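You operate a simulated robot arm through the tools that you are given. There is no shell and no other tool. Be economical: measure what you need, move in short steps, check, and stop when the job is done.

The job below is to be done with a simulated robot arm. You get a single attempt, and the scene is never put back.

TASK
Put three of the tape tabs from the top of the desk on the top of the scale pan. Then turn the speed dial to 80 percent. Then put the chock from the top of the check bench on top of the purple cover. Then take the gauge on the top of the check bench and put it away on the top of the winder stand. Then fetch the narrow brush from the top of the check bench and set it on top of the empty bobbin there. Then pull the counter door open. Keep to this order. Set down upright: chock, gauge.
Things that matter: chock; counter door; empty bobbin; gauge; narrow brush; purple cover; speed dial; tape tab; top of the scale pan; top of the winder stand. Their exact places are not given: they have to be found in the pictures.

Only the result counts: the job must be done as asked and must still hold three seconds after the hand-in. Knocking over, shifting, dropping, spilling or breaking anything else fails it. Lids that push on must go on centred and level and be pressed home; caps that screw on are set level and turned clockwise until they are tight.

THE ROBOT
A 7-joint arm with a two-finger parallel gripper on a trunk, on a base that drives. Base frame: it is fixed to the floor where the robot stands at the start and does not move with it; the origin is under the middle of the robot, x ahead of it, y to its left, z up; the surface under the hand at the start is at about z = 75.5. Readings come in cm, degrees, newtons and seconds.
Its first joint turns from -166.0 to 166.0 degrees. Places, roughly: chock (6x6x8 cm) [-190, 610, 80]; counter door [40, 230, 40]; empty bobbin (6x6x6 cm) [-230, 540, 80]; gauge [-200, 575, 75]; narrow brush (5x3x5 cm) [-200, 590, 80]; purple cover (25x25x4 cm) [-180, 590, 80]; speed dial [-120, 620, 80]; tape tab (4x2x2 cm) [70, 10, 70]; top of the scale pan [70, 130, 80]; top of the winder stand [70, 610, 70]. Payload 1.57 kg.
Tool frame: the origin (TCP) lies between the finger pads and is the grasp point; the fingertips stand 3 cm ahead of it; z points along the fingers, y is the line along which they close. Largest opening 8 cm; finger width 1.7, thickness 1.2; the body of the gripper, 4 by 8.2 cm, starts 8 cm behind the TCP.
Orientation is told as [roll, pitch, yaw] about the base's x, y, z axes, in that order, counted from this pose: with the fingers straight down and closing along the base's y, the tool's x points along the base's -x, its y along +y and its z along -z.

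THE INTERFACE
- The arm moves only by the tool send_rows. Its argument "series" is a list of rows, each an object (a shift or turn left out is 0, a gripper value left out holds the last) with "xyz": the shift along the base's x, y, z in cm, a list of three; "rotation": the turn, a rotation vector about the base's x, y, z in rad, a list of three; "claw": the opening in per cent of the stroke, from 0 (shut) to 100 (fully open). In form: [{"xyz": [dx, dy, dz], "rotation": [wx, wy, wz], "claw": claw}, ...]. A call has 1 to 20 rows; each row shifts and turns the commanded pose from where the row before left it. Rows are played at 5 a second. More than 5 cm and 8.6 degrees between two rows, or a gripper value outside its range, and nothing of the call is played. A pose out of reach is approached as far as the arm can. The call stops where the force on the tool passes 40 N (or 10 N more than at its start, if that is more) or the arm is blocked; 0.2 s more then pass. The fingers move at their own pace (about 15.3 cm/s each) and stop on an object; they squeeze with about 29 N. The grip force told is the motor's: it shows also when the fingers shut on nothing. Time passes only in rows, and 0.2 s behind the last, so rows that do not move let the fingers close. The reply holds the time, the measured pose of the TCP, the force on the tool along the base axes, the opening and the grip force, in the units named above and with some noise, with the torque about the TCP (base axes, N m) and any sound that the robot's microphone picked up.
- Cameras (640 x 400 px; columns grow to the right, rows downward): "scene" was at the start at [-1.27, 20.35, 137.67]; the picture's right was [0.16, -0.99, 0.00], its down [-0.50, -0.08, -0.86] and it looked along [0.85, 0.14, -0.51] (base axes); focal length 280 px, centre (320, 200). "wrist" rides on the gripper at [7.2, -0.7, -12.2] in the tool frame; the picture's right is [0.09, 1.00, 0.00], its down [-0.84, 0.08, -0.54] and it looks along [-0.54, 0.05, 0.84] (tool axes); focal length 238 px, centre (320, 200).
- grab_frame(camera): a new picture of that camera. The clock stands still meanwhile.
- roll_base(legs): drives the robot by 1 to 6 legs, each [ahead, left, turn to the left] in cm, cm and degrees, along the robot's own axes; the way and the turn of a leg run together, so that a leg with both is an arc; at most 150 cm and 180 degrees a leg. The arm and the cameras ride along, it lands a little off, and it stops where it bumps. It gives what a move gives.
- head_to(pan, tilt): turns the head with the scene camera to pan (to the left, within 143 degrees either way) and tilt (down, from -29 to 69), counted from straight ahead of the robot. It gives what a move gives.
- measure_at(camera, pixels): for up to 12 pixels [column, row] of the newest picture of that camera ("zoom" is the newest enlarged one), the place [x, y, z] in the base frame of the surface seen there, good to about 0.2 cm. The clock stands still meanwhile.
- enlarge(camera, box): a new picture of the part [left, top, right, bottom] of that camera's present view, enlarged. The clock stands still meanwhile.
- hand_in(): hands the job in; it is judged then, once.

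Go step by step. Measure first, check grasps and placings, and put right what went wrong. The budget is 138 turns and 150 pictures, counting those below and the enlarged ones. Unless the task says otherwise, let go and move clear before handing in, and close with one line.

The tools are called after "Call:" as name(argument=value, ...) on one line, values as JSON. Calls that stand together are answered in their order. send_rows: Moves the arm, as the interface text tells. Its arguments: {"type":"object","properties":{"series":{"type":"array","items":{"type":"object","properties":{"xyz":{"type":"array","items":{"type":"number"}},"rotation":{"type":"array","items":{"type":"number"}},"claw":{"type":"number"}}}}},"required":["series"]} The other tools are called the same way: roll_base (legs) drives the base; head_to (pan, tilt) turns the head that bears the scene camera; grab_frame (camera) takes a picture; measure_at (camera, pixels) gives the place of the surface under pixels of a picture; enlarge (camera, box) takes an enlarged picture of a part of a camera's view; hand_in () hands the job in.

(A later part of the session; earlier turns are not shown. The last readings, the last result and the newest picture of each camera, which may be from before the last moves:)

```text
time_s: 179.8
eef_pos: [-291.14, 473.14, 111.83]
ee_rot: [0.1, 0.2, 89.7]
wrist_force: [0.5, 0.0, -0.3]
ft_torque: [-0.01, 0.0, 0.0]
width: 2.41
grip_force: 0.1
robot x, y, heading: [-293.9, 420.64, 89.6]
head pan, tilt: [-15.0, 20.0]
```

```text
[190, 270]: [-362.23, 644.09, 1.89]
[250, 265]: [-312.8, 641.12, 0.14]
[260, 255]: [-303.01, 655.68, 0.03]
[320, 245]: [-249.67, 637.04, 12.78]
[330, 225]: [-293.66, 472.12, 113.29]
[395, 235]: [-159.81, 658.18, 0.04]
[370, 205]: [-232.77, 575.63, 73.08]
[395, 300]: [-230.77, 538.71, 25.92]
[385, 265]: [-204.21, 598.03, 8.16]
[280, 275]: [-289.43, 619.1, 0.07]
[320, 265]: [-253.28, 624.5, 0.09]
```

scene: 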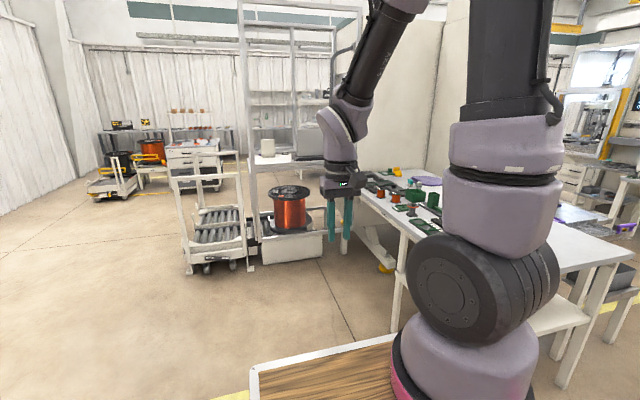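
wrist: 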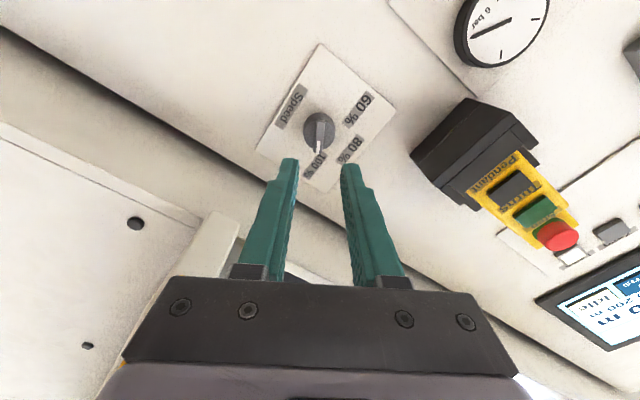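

The aisle is free up to y≈619. I'll drive to (-275, 590) facing +x, from where the shoulder reaches all the bench items.

Call:
roll_base(legs=[[140, 0, 0], [0, 0, -89.7], [0, 28, 0], [14, 0, 0]])

Call:
head_to(pan=5, tilt=38)

Call:
grab_frame(camera="scene")

```text
time_s: 193.1
eef_pos: [-226.36, 586.02, 111.8]
ee_rot: [0.0, 0.2, 0.1]
wrist_force: [-1.0, 0.1, -0.5]
ft_torque: [0.01, 0.03, -0.06]
width: 2.4
grip_force: 0.0
robot x, y, heading: [-278.65, 588.06, -0.3]
head pan, tilt: [-15.0, 20.0]
```

```text
time_s: 193.9
eef_pos: [-226.35, 585.86, 111.7]
ee_rot: [0.0, 0.1, 0.1]
wrist_force: [-0.3, 0.4, -0.3]
ft_torque: [0.0, -0.03, 0.02]
width: 2.39
grip_force: 0.0
robot x, y, heading: [-278.87, 588.42, -0.1]
head pan, tilt: [5.0, 38.0]
```

```text
85 pictures are left
```

scene: 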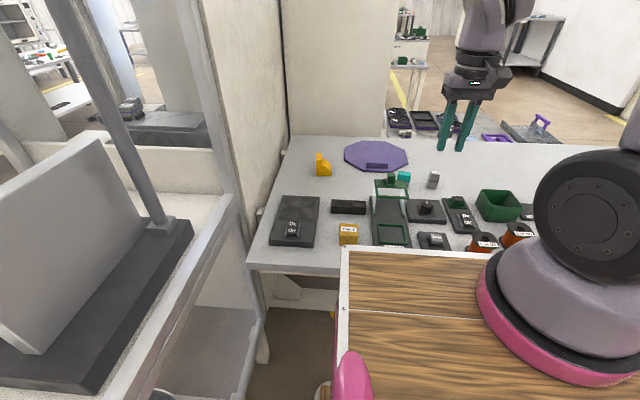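

Call:
enlarge(camera="scene", box=[240, 130, 540, 270])

Call:
measure_at(camera="scene", pixels=[[322, 158], [320, 170], [376, 155], [376, 165], [404, 177], [433, 180], [365, 145], [400, 155], [390, 185], [485, 242], [515, 232], [340, 250]])

```text
2.13 times, centred on (390, 200) of scene
```

zoom: 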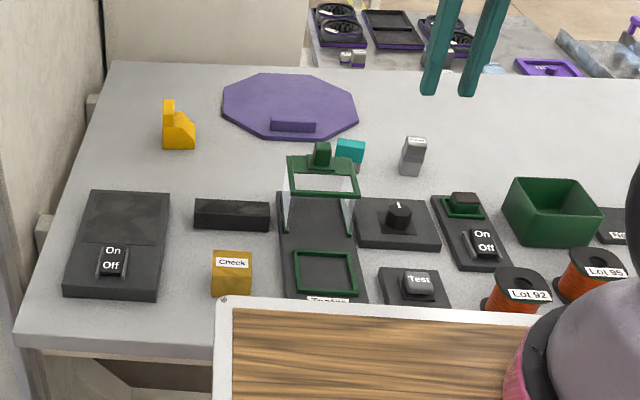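

```text
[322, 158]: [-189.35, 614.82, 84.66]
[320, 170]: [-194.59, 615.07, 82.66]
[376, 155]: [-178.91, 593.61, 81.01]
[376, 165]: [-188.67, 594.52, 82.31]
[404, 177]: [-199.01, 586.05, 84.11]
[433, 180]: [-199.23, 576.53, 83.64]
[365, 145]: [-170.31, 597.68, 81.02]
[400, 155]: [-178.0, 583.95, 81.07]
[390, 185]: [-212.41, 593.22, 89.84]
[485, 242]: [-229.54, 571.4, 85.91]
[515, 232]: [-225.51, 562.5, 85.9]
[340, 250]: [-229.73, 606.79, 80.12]
```

The chock is the yellow wedge at (-191,614); the teal block (-199,586) and the grey block (-199,576.5) look like the brush and gauge. Moving the wrist camera over the chock.

Call:
send_rows(series=[{"xyz": [3.4, 2.9, -1]}, {"xyz": [3.4, 2.9, -1]}, {"xyz": [3.4, 2.9, -1]}, {"xyz": [3.4, 2.9, -1]}, {"xyz": [3.4, 2.9, -1]}, {"xyz": [3.4, 2.9, -1]}, {"xyz": [3.4, 2.9, -1]}, {"xyz": [3.4, 2.9, -2]}, {"xyz": [3.4, 2.9, -2], "claw": 95}, {}])

Call:
grab_frame(camera="wrist")

Call:
enlarge(camera="wrist", box=[220, 50, 420, 175])

```text
time_s: 196.1
eef_pos: [-195.77, 612.06, 100.8]
ee_rot: [-0.1, 0.2, 0.1]
wrist_force: [0.7, -0.3, 0.4]
ft_torque: [0.01, -0.01, 0.03]
width: 7.61
grip_force: 0.0
robot x, y, heading: [-279.08, 588.65, -0.1]
head pan, tilt: [5.0, 38.0]
```

```text
83 pictures are left
```

wrist: 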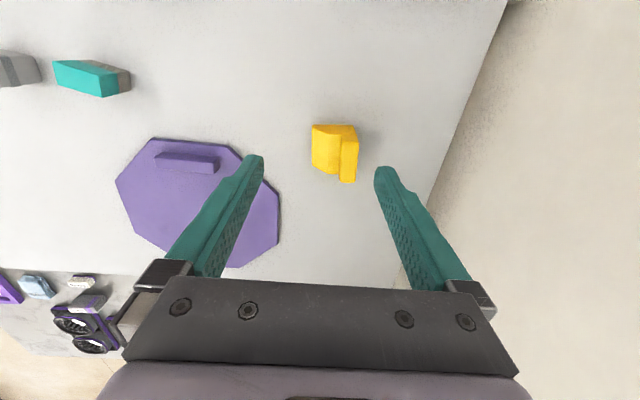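

```text
3.20 times, centred on (320, 112) of wrist
```

zoom: 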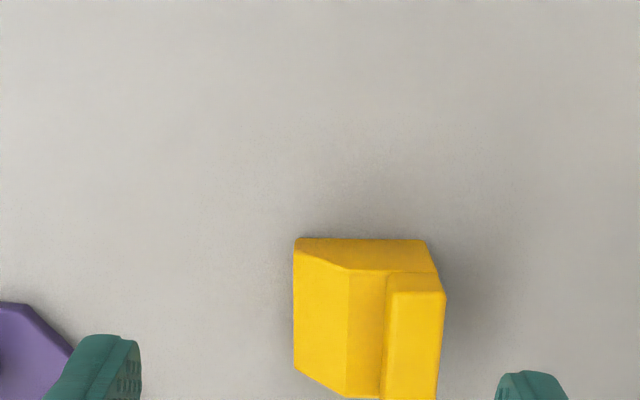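

Call:
measure_at(camera="zoom", pixels=[[300, 245], [300, 365], [345, 390], [350, 275], [395, 300], [435, 300], [435, 385], [390, 385], [425, 245], [415, 275], [250, 300], [370, 255]])

Call:
enlarge(camera="wrist", box=[270, 100, 410, 200])

```text
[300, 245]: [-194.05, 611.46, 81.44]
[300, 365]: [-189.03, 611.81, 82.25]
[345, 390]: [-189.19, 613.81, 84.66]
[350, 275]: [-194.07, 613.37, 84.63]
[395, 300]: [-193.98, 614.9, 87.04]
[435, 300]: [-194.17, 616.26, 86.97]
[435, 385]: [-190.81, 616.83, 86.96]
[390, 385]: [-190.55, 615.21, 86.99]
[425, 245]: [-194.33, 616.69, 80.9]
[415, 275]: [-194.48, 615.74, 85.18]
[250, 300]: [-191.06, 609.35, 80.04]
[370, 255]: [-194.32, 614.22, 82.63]
```

```text
4.00 times, centred on (340, 150) of wrist
```

zoom: 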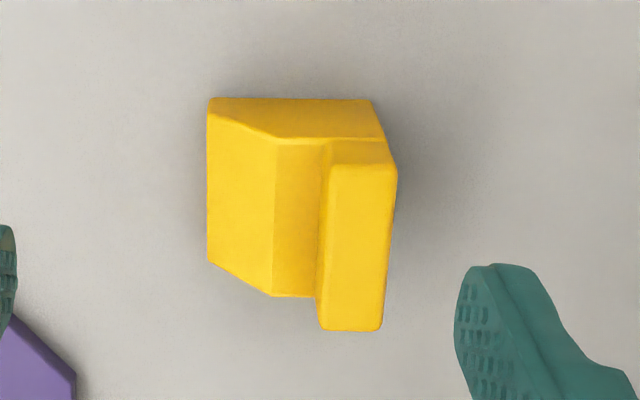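

The chock's upright fin spans y 614.9–616.6, z 84.7–87, centred near x=-191.7. I'll bring the base 5 cm forward and 3 cm left for reach, then grip the fin along y.

Call:
roll_base(legs=[[5, 3, 0]])

Call:
enlarge(camera="wrist", box=[240, 80, 400, 200])

```text
time_s: 197.1
eef_pos: [-190.7, 615.07, 100.83]
ee_rot: [0.0, 0.2, 0.0]
wrist_force: [-0.7, 0.4, -0.2]
ft_torque: [0.03, 0.0, 0.0]
width: 7.59
grip_force: 0.1
robot x, y, heading: [-273.72, 591.2, -0.3]
head pan, tilt: [5.0, 38.0]
```

```text
3.33 times, centred on (320, 140) of wrist
```

zoom: 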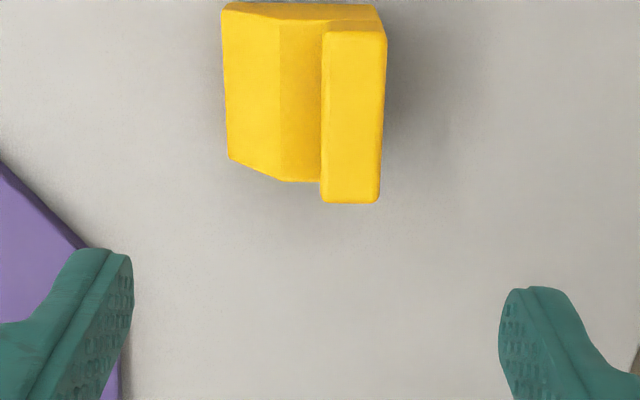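

Call:
measure_at(camera="zoom", pixels=[[328, 40], [380, 40], [374, 195], [326, 195], [352, 120], [228, 15], [232, 150], [283, 175], [300, 100]])

```text
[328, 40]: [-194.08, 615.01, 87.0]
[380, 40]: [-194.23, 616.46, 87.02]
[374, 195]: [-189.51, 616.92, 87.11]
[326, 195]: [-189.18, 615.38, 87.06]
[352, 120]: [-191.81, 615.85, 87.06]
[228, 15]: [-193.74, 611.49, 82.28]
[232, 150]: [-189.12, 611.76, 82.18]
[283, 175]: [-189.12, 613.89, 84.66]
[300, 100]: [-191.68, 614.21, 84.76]
```

Call:
send_rows(series=[{"xyz": [-1.05, 0.88, -2], "rotation": [0, 0, 0.085], "claw": 45}, {"xyz": [0, 0, -4]}, {"xyz": [0, 0, -4]}, {"xyz": [0, 0, -2.7]}, {}])

Call:
enlarge(camera="wrist", box=[240, 80, 400, 200])

```text
time_s: 198.3
eef_pos: [-191.84, 615.81, 88.09]
ee_rot: [0.0, 0.2, 4.9]
wrist_force: [0.8, -0.1, 0.0]
ft_torque: [0.0, -0.01, -0.03]
width: 3.6
grip_force: 0.1
robot x, y, heading: [-274.13, 591.04, -0.3]
head pan, tilt: [5.0, 38.0]
```

```text
3.33 times, centred on (320, 140) of wrist
```

zoom: 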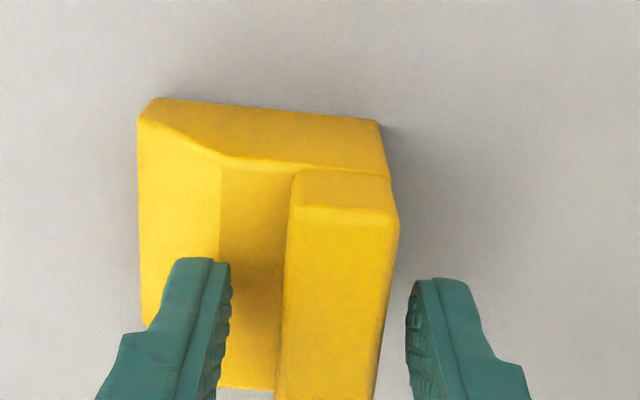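

Straddling the fin. Closing and lifting.

Call:
send_rows(series=[{"claw": 0}, {}, {}, {"xyz": [0, 0, 1]}, {"xyz": [0, 0, 3]}, {"xyz": [0, 0, 4]}])

Call:
grab_frame(camera="wrist")

```text
time_s: 199.7
eef_pos: [-191.59, 616.05, 95.9]
ee_rot: [-0.2, 0.3, 4.9]
wrist_force: [-0.4, 0.6, -4.6]
ft_torque: [0.03, 0.02, 0.03]
width: 1.96
grip_force: 28.8
robot x, y, heading: [-273.73, 591.35, -0.2]
head pan, tilt: [5.0, 38.0]
```

```text
78 pictures are left
```

wrist: 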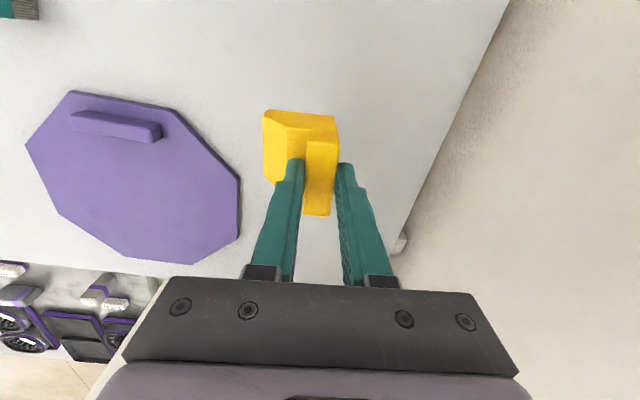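

Held (about 4.6 N). Moving over the cover's clear area, past its grip bar, at (-181.5, 595.9).

Call:
send_rows(series=[{"xyz": [2.02, -4.02, 0]}, {"xyz": [2.02, -4.02, 0]}, {"xyz": [2.02, -4.02, 0]}, {"xyz": [2.02, -4.02, 0]}, {"xyz": [2.02, -4.02, 0]}, {"xyz": [0, 0, -4]}, {}])

Call:
grab_frame(camera="wrist")

```text
time_s: 201.3
eef_pos: [-181.77, 595.81, 92.08]
ee_rot: [-0.1, 0.2, 4.8]
wrist_force: [-1.1, 1.1, -4.3]
ft_torque: [0.04, -0.01, 0.01]
width: 1.94
grip_force: 28.2
robot x, y, heading: [-274.02, 591.17, -0.4]
head pan, tilt: [5.0, 38.0]
```

```text
77 pictures are left
```

wrist: 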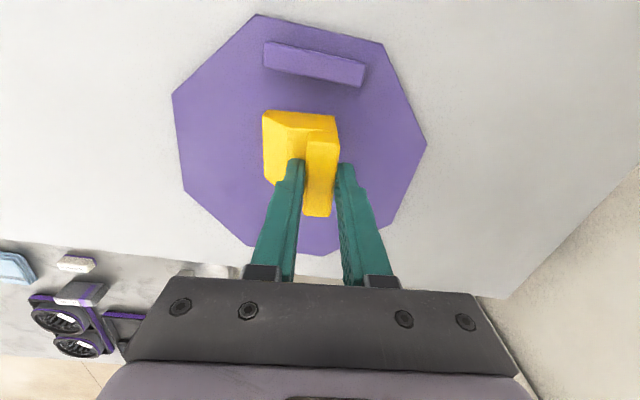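

Call:
send_rows(series=[{"xyz": [0, 0, -1.5]}, {"xyz": [0, 0, -0.8]}, {"xyz": [0, 0, -0.4]}, {"xyz": [0, 0, -0.2]}, {}])

```text
time_s: 202.5
eef_pos: [-181.75, 595.75, 89.24]
ee_rot: [0.0, 0.2, 4.9]
wrist_force: [-0.1, -1.1, -4.4]
ft_torque: [0.03, 0.0, 0.0]
width: 1.97
grip_force: 29.0
robot x, y, heading: [-274.15, 591.44, 0.2]
head pan, tilt: [5.0, 38.0]
```

Call:
send_rows(series=[{"xyz": [0, 0, -0.15]}, {}])

```text
time_s: 203.1
eef_pos: [-181.79, 595.74, 89.11]
ee_rot: [0.0, 0.3, 4.9]
wrist_force: [0.9, -0.2, -5.0]
ft_torque: [0.04, -0.01, -0.01]
width: 1.96
grip_force: 29.3
robot x, y, heading: [-274.04, 591.47, -0.2]
head pan, tilt: [5.0, 38.0]
```

Call:
send_rows(series=[{"xyz": [0, 0, -0.15]}, {"xyz": [0, 0, -0.1]}, {}])

```text
time_s: 203.9
eef_pos: [-181.78, 595.75, 89.03]
ee_rot: [0.0, 0.0, 4.9]
wrist_force: [-7.1, -2.1, 24.6]
ft_torque: [-0.16, 0.87, -0.05]
width: 1.97
grip_force: 29.3
robot x, y, heading: [-273.94, 591.59, -0.2]
head pan, tilt: [5.0, 38.0]
```

Contact made. Easing up slightly, then releasing.

Call:
send_rows(series=[{"xyz": [0, 0, 0.12]}, {"claw": 45}, {}, {"xyz": [0, 0, 1.5]}, {"xyz": [0, 0, 3]}, {"xyz": [0, 0, 4]}, {"xyz": [-2, 0, 4]}])

Call:
grab_frame(camera="wrist")

Call:
enlarge(camera="scene", box=[260, 110, 520, 250])

```text
time_s: 205.5
eef_pos: [-183.69, 595.84, 101.47]
ee_rot: [-0.1, 0.3, 4.8]
wrist_force: [1.1, -0.6, -0.7]
ft_torque: [0.01, 0.04, 0.03]
width: 3.6
grip_force: 0.0
robot x, y, heading: [-273.82, 591.43, -0.1]
head pan, tilt: [5.0, 38.0]
```

```text
76 pictures are left
```

wrist: 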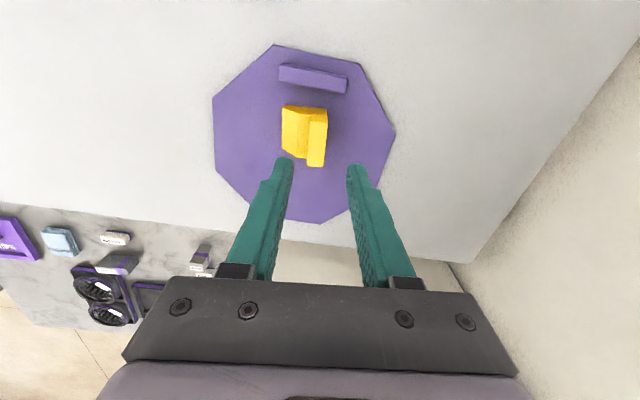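

```text
2.46 times, centred on (390, 180) of scene
```

zoom: 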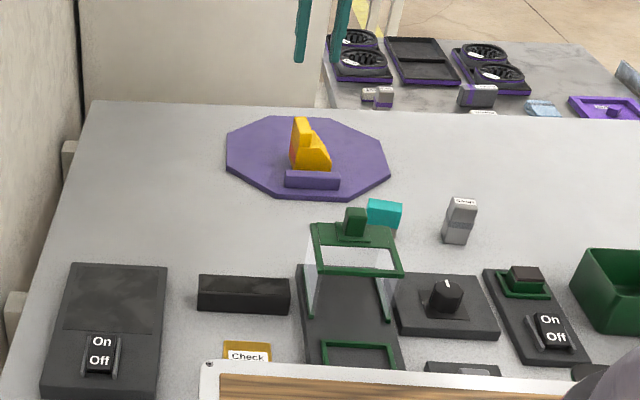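

The chock stands upright on the cover. Now inspecting the gauge (grey block at about (-199,576)) with the wrist camera.

Call:
send_rows(series=[{"xyz": [-3.3, -3.7, 0], "rotation": [0, 0, -0.085], "claw": 95}, {"xyz": [-3.3, -3.7, 0]}, {"xyz": [-3.3, -3.7, 0]}, {"xyz": [-3.3, -3.7, 0]}, {"xyz": [-3.3, -3.7, 0]}, {}])

Call:
grab_frame(camera="wrist")

Call:
enlarge(camera="wrist", box=[200, 60, 440, 210])

```text
time_s: 206.9
eef_pos: [-199.94, 577.08, 101.38]
ee_rot: [0.0, 0.2, 0.0]
wrist_force: [-1.0, -0.5, 0.2]
ft_torque: [0.03, -0.02, -0.01]
width: 7.59
grip_force: 0.1
robot x, y, heading: [-273.99, 591.5, -0.1]
head pan, tilt: [5.0, 38.0]
```

```text
74 pictures are left
```

wrist: 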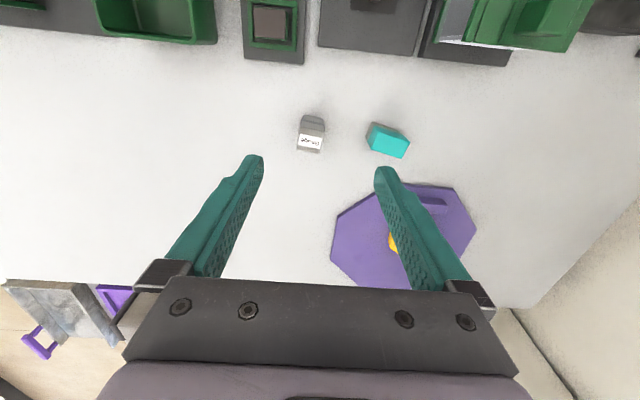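

```text
2.67 times, centred on (320, 135) of wrist
```

zoom: 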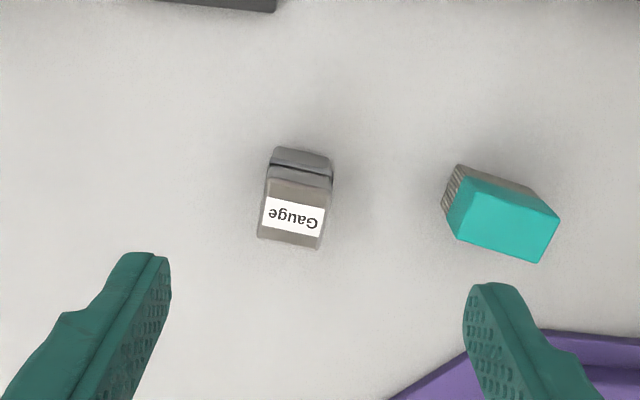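

The "Gauge" label confirms it; the teal block with bristles is the brush. Measuring both.

Call:
measure_at(camera="zoom", pixels=[[270, 185], [330, 188], [320, 240], [262, 232], [300, 175], [275, 152], [470, 188], [555, 217], [535, 258], [460, 232], [455, 170], [448, 205]])

```text
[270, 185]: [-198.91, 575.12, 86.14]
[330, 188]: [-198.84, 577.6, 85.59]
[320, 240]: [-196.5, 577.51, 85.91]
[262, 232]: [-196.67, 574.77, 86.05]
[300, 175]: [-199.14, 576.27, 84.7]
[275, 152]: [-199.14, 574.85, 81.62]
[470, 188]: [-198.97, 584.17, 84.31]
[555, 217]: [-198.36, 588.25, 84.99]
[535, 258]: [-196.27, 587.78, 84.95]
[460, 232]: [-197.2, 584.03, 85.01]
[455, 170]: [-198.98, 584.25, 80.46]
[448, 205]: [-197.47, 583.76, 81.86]
```

Gauge centre (-197.8, 576.2), about 2.7 cm square, top z 86. Gripping along y with TCP z≈84.3.

Call:
send_rows(series=[{"xyz": [1.1, -0.45, -3], "rotation": [0, 0, -0.07], "claw": 60}, {"xyz": [1.1, -0.45, -4]}, {"xyz": [0, 0, -4]}, {"xyz": [0, 0, -4]}, {"xyz": [0, 0, -2]}, {}])

Call:
enlarge(camera="wrist", box=[200, 60, 440, 210])

```text
time_s: 208.3
eef_pos: [-197.96, 576.33, 84.46]
ee_rot: [0.1, 0.1, -4.0]
wrist_force: [-0.5, -0.3, 0.3]
ft_torque: [-0.03, 0.01, -0.02]
width: 4.84
grip_force: 0.1
robot x, y, heading: [-274.16, 591.13, -0.3]
head pan, tilt: [5.0, 38.0]
```

```text
2.67 times, centred on (320, 135) of wrist
```

zoom: 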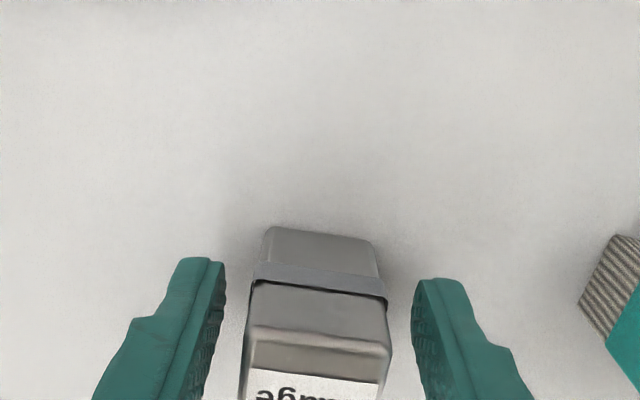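

Call:
send_rows(series=[{"claw": 0}, {}, {}, {"xyz": [0, 0, 2]}, {"xyz": [0, 0, 4]}, {"xyz": [0, 0, 4]}])

Call:
enlarge(camera="wrist", box=[200, 60, 440, 210])

```text
time_s: 209.7
eef_pos: [-198.07, 576.51, 94.17]
ee_rot: [-0.1, 0.2, -3.8]
wrist_force: [0.2, -0.4, -3.5]
ft_torque: [-0.01, 0.05, 0.0]
width: 2.98
grip_force: 29.1
robot x, y, heading: [-273.93, 591.51, -0.1]
head pan, tilt: [5.0, 38.0]
```

```text
2.67 times, centred on (320, 135) of wrist
```

zoom: 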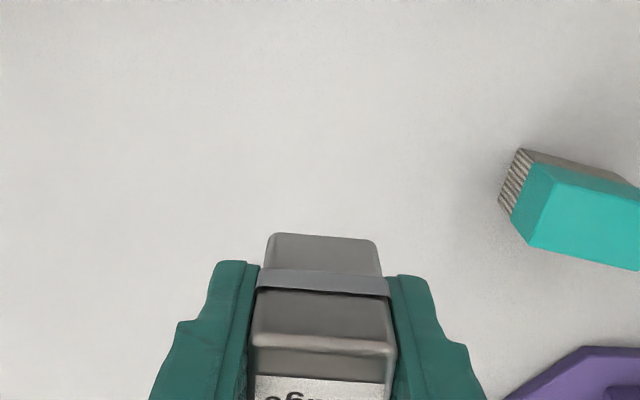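

Gauge held. Retracting, then driving back around to the corridor and turning to face the winder stand.

Call:
send_rows(series=[{"xyz": [-2, 0.8, 4]}, {"xyz": [-2, 0.8, 4]}, {"xyz": [-2, 0.8, 4]}, {"xyz": [-2, 0.8, 4]}, {"xyz": [-4, 1, 1]}, {"xyz": [-4, 1, 1]}, {"xyz": [-4, 1, 0]}, {"xyz": [-4, 1, 0]}])

Call:
roll_base(legs=[[-20, -30, 0], [0, 0, 90], [-140, 0, 0], [0, -150, 0], [0, -98, 0], [150, 0, 0]])

Call:
roll_base(legs=[[55, 0, 0], [0, 0, -90]])

Call:
head_to(pan=0, tilt=40)

Call:
grab_frame(camera="scene")

```text
time_s: 211.5
eef_pos: [-221.74, 583.69, 112.3]
ee_rot: [-0.1, 0.1, -4.0]
wrist_force: [0.6, -0.8, -3.3]
ft_torque: [0.0, 0.04, -0.02]
width: 3.0
grip_force: 28.7
robot x, y, heading: [-273.82, 591.3, -0.3]
head pan, tilt: [5.0, 38.0]
```

```text
time_s: 242.9
eef_pos: [-39.25, 614.63, 112.45]
ee_rot: [0.1, 0.2, 84.5]
wrist_force: [0.7, 0.4, -2.7]
ft_torque: [-0.02, 0.0, 0.03]
width: 2.96
grip_force: 28.6
robot x, y, heading: [-48.35, 562.65, 87.9]
head pan, tilt: [5.0, 38.0]
```

```text
time_s: 250.0
eef_pos: [5.26, 605.23, 112.39]
ee_rot: [-0.1, 0.2, -8.5]
wrist_force: [0.1, 0.8, -2.8]
ft_torque: [-0.01, 0.04, 0.02]
width: 2.96
grip_force: 28.8
robot x, y, heading: [-46.2, 616.83, -4.8]
head pan, tilt: [5.0, 38.0]
```

```text
time_s: 250.6
eef_pos: [5.2, 605.22, 112.47]
ee_rot: [-0.1, 0.3, -8.6]
wrist_force: [-0.8, -0.9, -2.9]
ft_torque: [0.01, 0.01, -0.01]
width: 2.99
grip_force: 29.0
robot x, y, heading: [-46.37, 617.6, -4.9]
head pan, tilt: [0.0, 40.0]
```

```text
70 pictures are left
```

scene: 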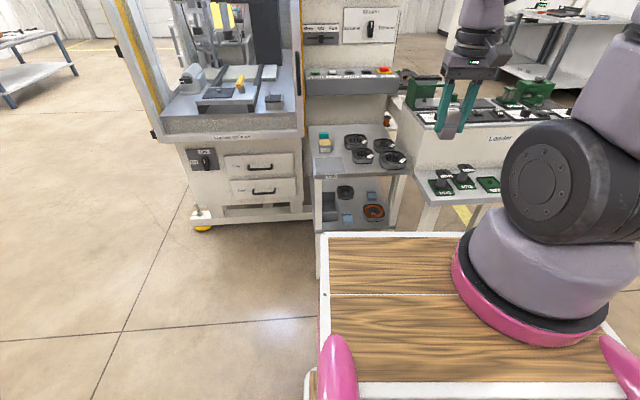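

Call:
enlarge(camera="scene", box=[270, 80, 450, 230])

Call:
measure_at(camera="scene", pixels=[[316, 150], [316, 176], [405, 168], [370, 173], [340, 165], [322, 140], [375, 130], [330, 92], [200, 228], [420, 210], [395, 160], [350, 160]])

```text
2.67 times, centred on (360, 155) of scene
```

zoom: 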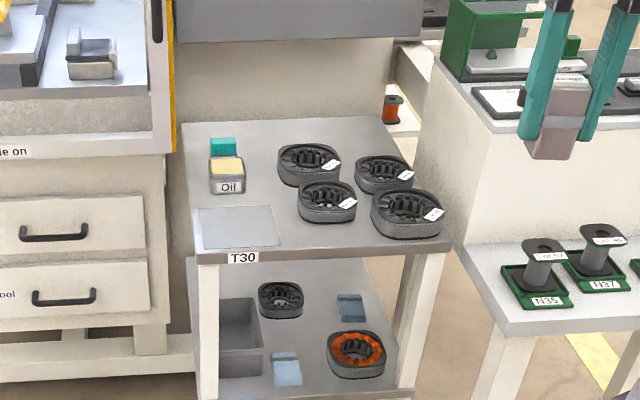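

```text
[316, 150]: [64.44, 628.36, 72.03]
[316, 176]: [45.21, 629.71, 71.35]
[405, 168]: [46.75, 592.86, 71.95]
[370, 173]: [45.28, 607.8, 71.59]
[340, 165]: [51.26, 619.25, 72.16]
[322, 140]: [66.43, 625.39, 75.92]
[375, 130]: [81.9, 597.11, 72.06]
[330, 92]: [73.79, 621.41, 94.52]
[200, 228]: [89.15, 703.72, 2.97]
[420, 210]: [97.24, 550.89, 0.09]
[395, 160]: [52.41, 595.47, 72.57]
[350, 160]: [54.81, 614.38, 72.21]
```

The stand top is z≈72, spanning x 45–82, y 591–630, with a free plate area near (51.5,619). Driving 17 cm ahead and straightening.

Call:
roll_base(legs=[[0, 0, 4.8], [17, 0, 0]])

Call:
enlarge(camera="scene", box=[270, 120, 470, 270])

```text
time_s: 252.6
eef_pos: [23.12, 609.68, 112.53]
ee_rot: [0.1, 0.1, -3.8]
wrist_force: [0.1, -0.3, -2.4]
ft_torque: [-0.01, 0.01, 0.01]
width: 3.0
grip_force: 29.2
robot x, y, heading: [-29.26, 617.32, 0.1]
head pan, tilt: [0.0, 40.0]
```

```text
2.67 times, centred on (370, 195) of scene
```

zoom: 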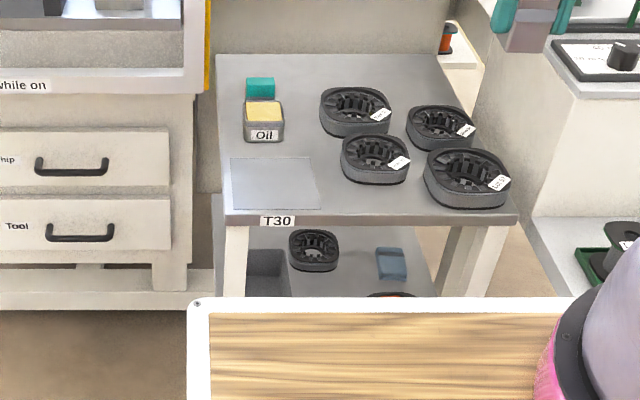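

Call:
measure_at(camera="zoom", pixels=[[275, 183], [235, 165], [315, 165], [318, 203], [235, 203], [330, 205], [225, 150], [345, 175], [265, 130]])

Call:
send_rows(series=[{"xyz": [4, 1, -1]}, {"xyz": [4, 1, -2]}, {"xyz": [4, 1, -3]}, {"xyz": [4, 1.2, -2.5]}, {"xyz": [4, 1.2, -2.5]}, {"xyz": [4, 1.2, -2.5]}, {"xyz": [4, 1.2, -2.5]}, {"xyz": [0, 1.2, -4]}, {}])

Call:
grab_frame(camera="wrist")

```text
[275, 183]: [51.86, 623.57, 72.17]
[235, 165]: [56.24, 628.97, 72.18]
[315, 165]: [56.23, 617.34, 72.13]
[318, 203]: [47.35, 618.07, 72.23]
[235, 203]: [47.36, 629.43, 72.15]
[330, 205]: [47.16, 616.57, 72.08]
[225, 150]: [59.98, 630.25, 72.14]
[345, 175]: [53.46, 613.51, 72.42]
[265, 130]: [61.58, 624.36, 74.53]
```

```text
refused: row 3 steps farther than a row can; nothing moved
```

```text
67 pictures are left
```

wrist: 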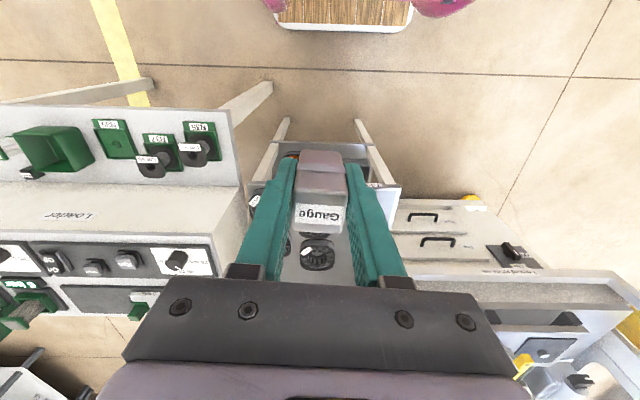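

The plate is flush with the top. Lowering the gauge toward (51.5, 621).

Call:
send_rows(series=[{"xyz": [3.15, 1.25, -2]}, {"xyz": [3.15, 1.25, -3]}, {"xyz": [3.15, 1.25, -3]}, {"xyz": [3.15, 1.25, -3]}, {"xyz": [3.15, 1.25, -3]}, {"xyz": [3.15, 1.25, -3]}, {"xyz": [3.15, 1.25, -3]}, {"xyz": [3.15, 1.25, -3]}, {"xyz": [3.15, 1.25, -3], "rotation": [0, 0, 0.06]}, {}])

Call:
grab_frame(camera="wrist")

Call:
grab_frame(camera="scene")

```text
time_s: 254.8
eef_pos: [51.58, 620.64, 86.58]
ee_rot: [0.0, 0.2, -0.3]
wrist_force: [-0.2, 0.7, -2.6]
ft_torque: [-0.02, -0.01, 0.0]
width: 3.0
grip_force: 28.9
robot x, y, heading: [-29.17, 617.38, -0.2]
head pan, tilt: [0.0, 40.0]
```

```text
66 pictures are left
```

wrist: 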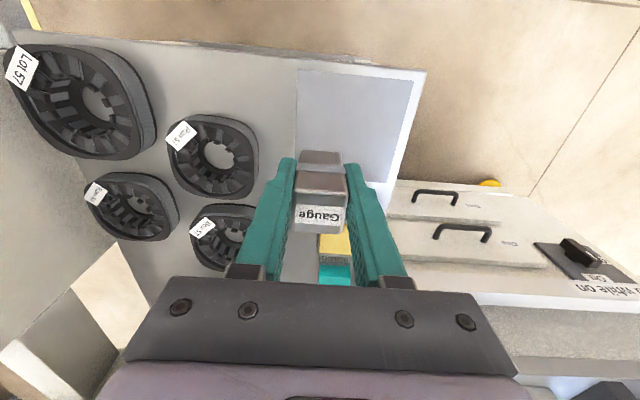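

```text
65 pictures are left
```

scene: 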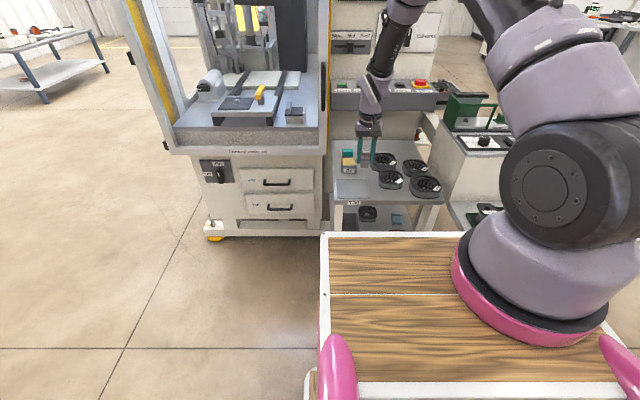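

Call:
send_rows(series=[{"xyz": [0, 0.8, -4]}, {"xyz": [0, 0, -3.5]}, {"xyz": [0, 0, -1.5]}, {"xyz": [0, 0, -0.5]}, {"xyz": [0, 0, -0.3]}, {"xyz": [0, 0, -0.15]}, {}])

```text
time_s: 256.4
eef_pos: [51.35, 621.56, 76.35]
ee_rot: [0.0, 0.2, -0.4]
wrist_force: [0.0, 1.0, -0.7]
ft_torque: [0.0, -0.02, -0.01]
width: 2.98
grip_force: 28.9
robot x, y, heading: [-29.35, 617.17, 0.1]
head pan, tilt: [0.0, 40.0]
```

Call:
send_rows(series=[{"xyz": [0, 0, -0.08]}, {}, {"claw": 60}, {}, {"xyz": [0, 0, 2]}, {"xyz": [0, 0, 4]}, {"xyz": [-2, 0, 4]}, {"xyz": [-2, 0, 4]}])

Call:
grab_frame(camera="wrist")

```text
time_s: 258.2
eef_pos: [47.56, 621.56, 90.37]
ee_rot: [-0.1, 0.3, -0.3]
wrist_force: [0.0, 0.1, -0.8]
ft_torque: [0.01, 0.02, -0.01]
width: 4.81
grip_force: 0.0
robot x, y, heading: [-28.93, 617.19, -0.1]
head pan, tilt: [0.0, 40.0]
```

```text
64 pictures are left
```

wrist: 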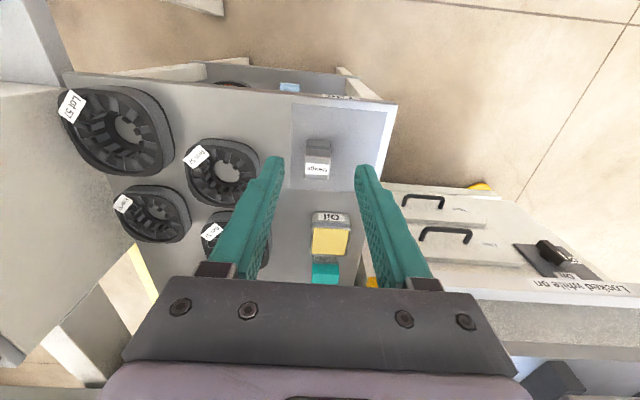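

The gauge stands upright on the stand. Retracting and driving back to the check bench.

Call:
send_rows(series=[{"xyz": [-2, -1, 4]}, {"xyz": [-2, -1, 4]}, {"xyz": [-3, -1, 3]}, {"xyz": [-3, -1, 3]}, {"xyz": [-3.5, -1, 3]}, {"xyz": [-3.5, -1, 3]}, {"xyz": [-3.5, -1, 2]}, {"xyz": [-3.5, -1, 0], "claw": 40}])

Call:
roll_base(legs=[[-17, 0, 0], [0, 0, 90], [-100, 0, 0], [-95, 0, 0], [0, 150, 0], [0, 98, 0]])

```text
time_s: 260.0
eef_pos: [23.25, 613.74, 112.39]
ee_rot: [0.0, 0.2, -0.3]
wrist_force: [0.7, -0.8, -0.9]
ft_torque: [-0.03, 0.05, 0.0]
width: 3.18
grip_force: 0.1
robot x, y, heading: [-29.47, 617.43, -0.0]
head pan, tilt: [0.0, 40.0]
```

```text
time_s: 286.6
eef_pos: [-285.18, 466.15, 112.36]
ee_rot: [0.0, 0.2, 90.2]
wrist_force: [0.3, -0.1, 1.2]
ft_torque: [0.01, 0.02, -0.04]
width: 3.2
grip_force: 0.1
robot x, y, heading: [-288.0, 413.93, 90.4]
head pan, tilt: [0.0, 40.0]
```

Call:
roll_base(legs=[[145, 5, 0], [0, 0, -90.4], [0, 22, 0], [16, 0, 0]])

Call:
head_to(pan=-20, tilt=40)

Call:
grab_frame(camera="scene")

Call:
grab_frame(camera="wrist")

```text
time_s: 300.1
eef_pos: [-224.19, 578.34, 112.57]
ee_rot: [0.1, 0.1, -1.7]
wrist_force: [0.0, -0.3, 0.2]
ft_torque: [0.0, 0.02, -0.03]
width: 3.19
grip_force: 0.0
robot x, y, heading: [-276.81, 583.13, -1.3]
head pan, tilt: [0.0, 40.0]
```

```text
time_s: 300.9
eef_pos: [-224.28, 578.39, 112.42]
ee_rot: [0.1, 0.2, -1.5]
wrist_force: [0.8, -0.6, 0.3]
ft_torque: [0.0, -0.01, -0.05]
width: 3.19
grip_force: 0.0
robot x, y, heading: [-276.87, 583.32, -1.4]
head pan, tilt: [-20.0, 40.0]
```

```text
63 pictures are left
```

scene: 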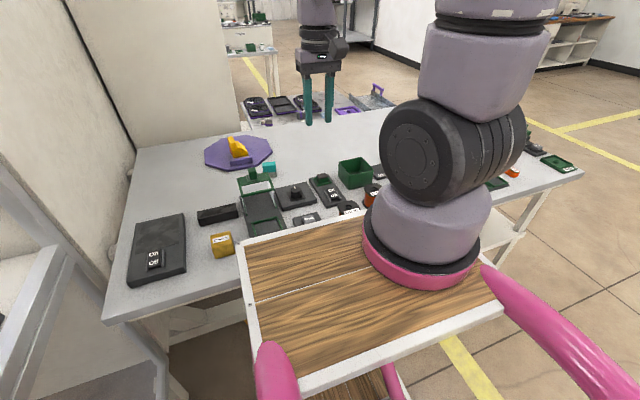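

```text
62 pictures are left
```

wrist: 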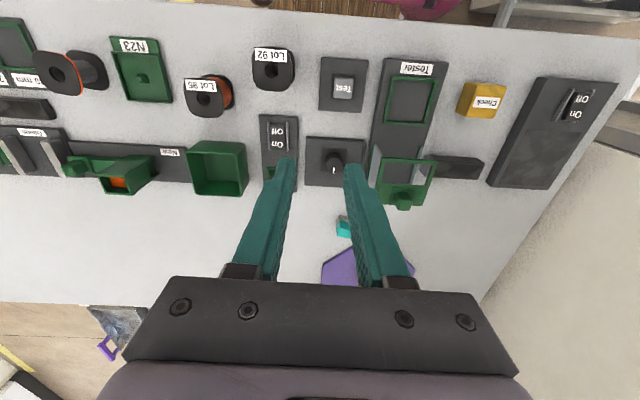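

Call:
enlarge(camera="wrist", box=[0, 10, 300, 200])

Call:
measure_at(camera="wrist", pixels=[[63, 72], [92, 70], [275, 75], [208, 98], [140, 75], [345, 230]])

```text
2.11 times, centred on (150, 105) of wrist
```

zoom: 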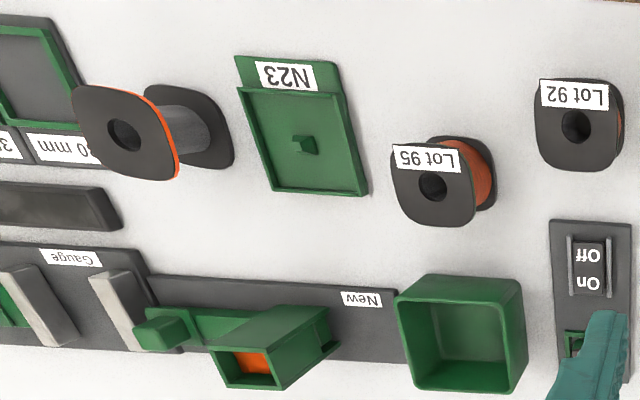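

```text
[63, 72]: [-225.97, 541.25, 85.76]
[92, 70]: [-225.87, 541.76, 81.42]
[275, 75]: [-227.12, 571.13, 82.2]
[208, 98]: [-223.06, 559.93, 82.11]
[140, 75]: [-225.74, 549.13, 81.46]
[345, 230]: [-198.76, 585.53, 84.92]
```

The empty bobbin is at (-226,541), flange top z≈85.9. Moving over the brush; checking nearby green frame clearance first.

Call:
measure_at(camera="wrist", pixels=[[403, 203], [385, 190], [430, 165], [400, 190], [335, 255], [380, 245]])

Call:
send_rows(series=[{"xyz": [4, 1, -1]}, {"xyz": [4, 1, -1]}, {"xyz": [4, 1, -2]}, {"xyz": [4, 1, -2]}, {"xyz": [4, 1, -2], "claw": 85}, {"xyz": [4, 1, -2], "rotation": [0, 0, -0.09]}, {"xyz": [1, 1, -1], "rotation": [0, 0, -0.09]}, {}])

Call:
grab_frame(camera="wrist")

Call:
enlarge(camera="wrist", box=[220, 70, 420, 195])

```text
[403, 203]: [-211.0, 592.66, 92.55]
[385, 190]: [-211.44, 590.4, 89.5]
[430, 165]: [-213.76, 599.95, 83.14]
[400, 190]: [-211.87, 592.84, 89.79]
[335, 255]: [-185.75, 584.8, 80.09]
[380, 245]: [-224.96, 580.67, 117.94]
```

```text
time_s: 302.7
eef_pos: [-199.06, 585.2, 101.18]
ee_rot: [0.0, 0.2, -12.0]
wrist_force: [-0.2, -0.8, 1.0]
ft_torque: [-0.04, -0.04, -0.03]
width: 6.79
grip_force: 0.1
robot x, y, heading: [-276.76, 583.21, -1.3]
head pan, tilt: [-20.0, 40.0]
```

```text
60 pictures are left
```

wrist: 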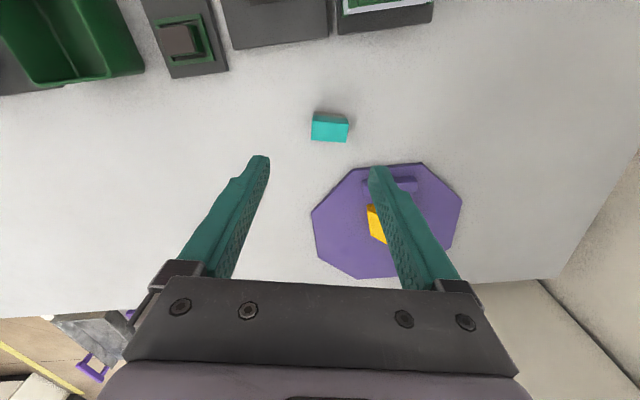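

```text
3.20 times, centred on (320, 132) of wrist
```

zoom: 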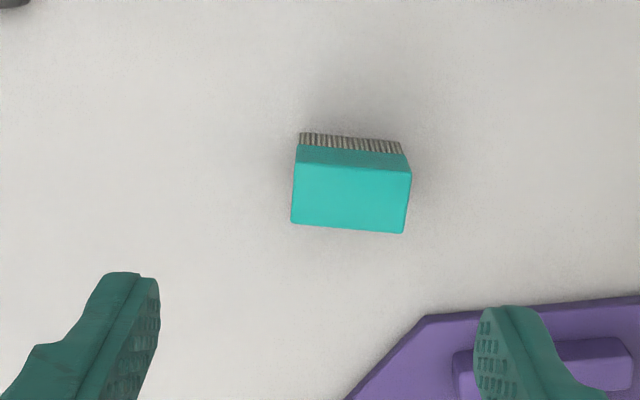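

Call:
measure_at(camera="zoom", pixels=[[303, 165], [406, 178], [400, 228], [296, 218], [350, 197], [300, 150], [350, 155], [350, 140]])

```text
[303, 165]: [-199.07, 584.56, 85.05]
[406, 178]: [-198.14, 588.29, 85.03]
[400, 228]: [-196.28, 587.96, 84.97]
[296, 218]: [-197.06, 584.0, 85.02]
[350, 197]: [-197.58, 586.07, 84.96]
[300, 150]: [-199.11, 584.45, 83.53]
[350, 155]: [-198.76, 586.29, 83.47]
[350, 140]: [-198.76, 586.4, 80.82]
```

Call:
send_rows(series=[{"xyz": [1.45, 0.95, -3.5], "claw": 75}, {"xyz": [0, 0, -4]}, {"xyz": [0, 0, -4]}, {"xyz": [0, 0, -3]}, {"xyz": [0, 0, -1.7]}, {}, {"claw": 0}, {}, {}, {"xyz": [0, 0, 2]}, {"xyz": [0, 0, 4]}])

Call:
enlarge(camera="wrist", box=[220, 70, 420, 195])

```text
time_s: 305.1
eef_pos: [-197.8, 586.32, 91.0]
ee_rot: [-0.1, 0.3, -11.9]
wrist_force: [-0.6, -0.8, -0.6]
ft_torque: [0.01, -0.01, 0.02]
width: 4.29
grip_force: 28.2
robot x, y, heading: [-276.71, 583.11, -1.4]
head pan, tilt: [-20.0, 40.0]
```

```text
3.20 times, centred on (320, 132) of wrist
```

zoom: 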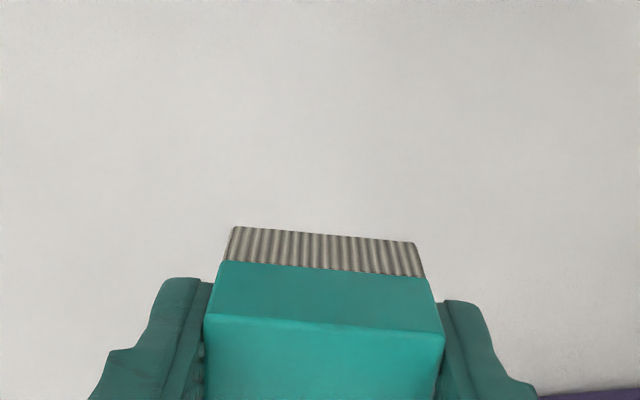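

Brush held. Carrying it high toward the empty bobbin.

Call:
send_rows(series=[{"xyz": [0, 0, 4]}, {"xyz": [0, 0, 4]}, {"xyz": [0, 0, 4]}, {"xyz": [-2.56, -4.12, 1]}, {"xyz": [-2.56, -4.12, 0]}, {"xyz": [-2.56, -4.12, 0]}, {"xyz": [-2.56, -4.12, 0]}, {"xyz": [-2.56, -4.12, 0]}, {"xyz": [-2.56, -4.12, 0]}, {"xyz": [-2.56, -4.12, 0]}, {"xyz": [-2.56, -4.12, 0]}, {"xyz": [-2.56, -4.12, 0]}, {"xyz": [-2.56, -4.12, 0]}, {"xyz": [-2.5, -4.1, 0]}, {}])

Call:
grab_frame(camera="wrist")

Call:
enlarge(camera="wrist", box=[200, 30, 440, 180])

```text
time_s: 308.3
eef_pos: [-225.8, 541.07, 104.25]
ee_rot: [0.0, 0.2, -11.8]
wrist_force: [0.3, 0.0, -1.0]
ft_torque: [-0.02, 0.0, -0.01]
width: 4.29
grip_force: 29.6
robot x, y, heading: [-276.59, 583.33, -1.4]
head pan, tilt: [-20.0, 40.0]
```

```text
57 pictures are left
```

wrist: 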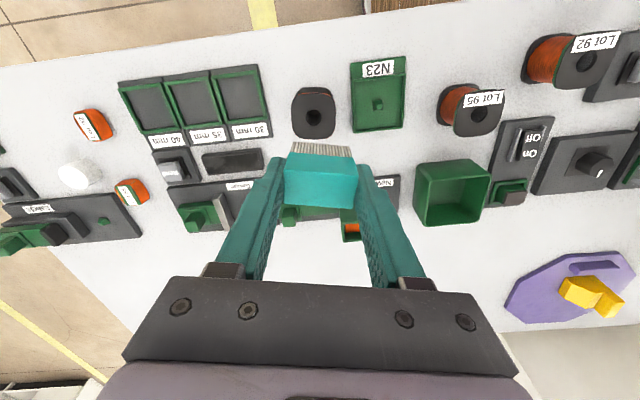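

```text
2.67 times, centred on (320, 105) of wrist
```

zoom: 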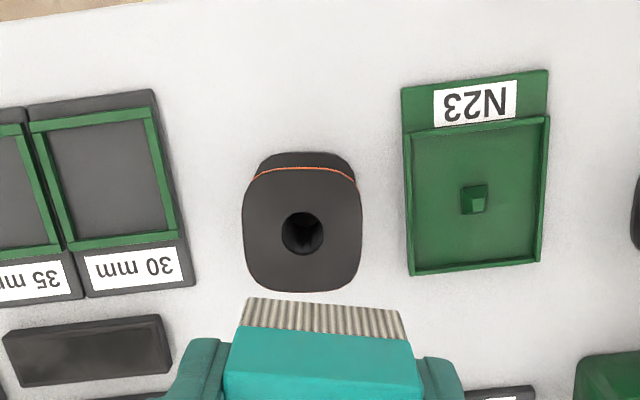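

Call:
measure_at(camera="zoom", pixels=[[248, 230], [358, 230], [303, 280], [303, 180], [270, 270], [340, 200], [265, 200]])

```text
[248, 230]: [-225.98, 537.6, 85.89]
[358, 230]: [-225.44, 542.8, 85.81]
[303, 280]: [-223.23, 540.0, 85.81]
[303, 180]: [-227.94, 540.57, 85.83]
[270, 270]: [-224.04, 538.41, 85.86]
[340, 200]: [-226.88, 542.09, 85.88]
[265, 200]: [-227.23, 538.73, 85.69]
```

Bobbin top centre is (-225.65, 540.25, 85.85). Lowering the brush onto it.

Call:
send_rows(series=[{"xyz": [0.1, -0.8, -4]}, {"xyz": [0, 0, -4]}, {"xyz": [0, 0, -3]}, {"xyz": [0, 0, -1.5]}, {"xyz": [0, 0, -0.5]}, {"xyz": [0, 0, -0.2]}, {}])

Call:
enlarge(camera="wrist", box=[200, 60, 440, 210])

```text
time_s: 309.9
eef_pos: [-225.83, 540.26, 91.06]
ee_rot: [0.1, 0.2, -11.9]
wrist_force: [-0.2, -0.6, -0.3]
ft_torque: [-0.02, -0.01, -0.02]
width: 4.3
grip_force: 28.7
robot x, y, heading: [-276.62, 583.17, -1.4]
head pan, tilt: [-20.0, 40.0]
```

```text
2.67 times, centred on (320, 135) of wrist
```

zoom: 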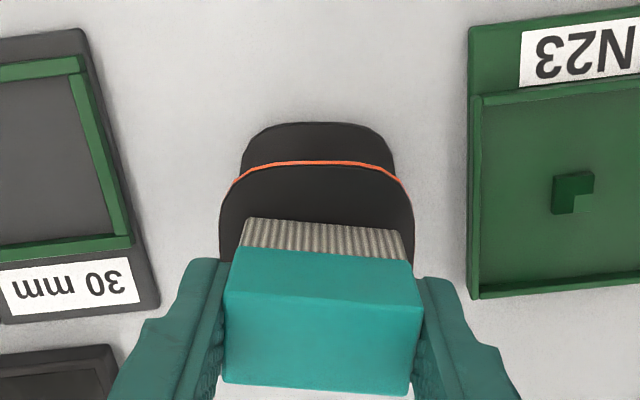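

Call:
send_rows(series=[{"xyz": [0.1, 0, -0.15]}, {}, {"xyz": [0, 0, -0.08]}, {}])

```text
time_s: 310.9
eef_pos: [-225.61, 540.27, 90.75]
ee_rot: [-0.1, 0.0, -12.0]
wrist_force: [-1.5, 1.3, 14.4]
ft_torque: [0.07, 0.03, -0.01]
width: 4.27
grip_force: 28.6
robot x, y, heading: [-276.53, 582.98, -1.1]
head pan, tilt: [-20.0, 40.0]
```

Contact (14 N). Easing up a touch, releasing, and rising.

Call:
send_rows(series=[{"xyz": [0, 0, 0.08]}, {"claw": 75}, {}, {"xyz": [0, 0, 1.5]}, {"xyz": [0, 0, 3]}, {"xyz": [0, 0, 4]}, {"xyz": [0, 0, 4]}, {"xyz": [0, 0, 4]}])

Call:
grab_frame(camera="wrist")

```text
time_s: 312.7
eef_pos: [-225.62, 540.17, 107.34]
ee_rot: [0.1, 0.3, -12.1]
wrist_force: [0.1, 0.3, 0.1]
ft_torque: [0.03, -0.01, -0.01]
width: 6.01
grip_force: 0.1
robot x, y, heading: [-276.8, 583.4, -1.4]
head pan, tilt: [-20.0, 40.0]
```

```text
54 pictures are left
```

wrist: 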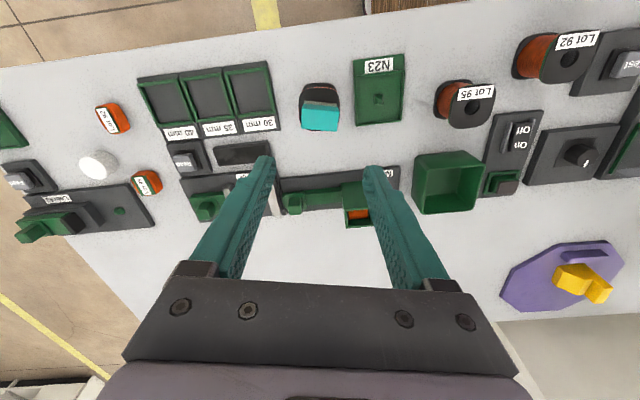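

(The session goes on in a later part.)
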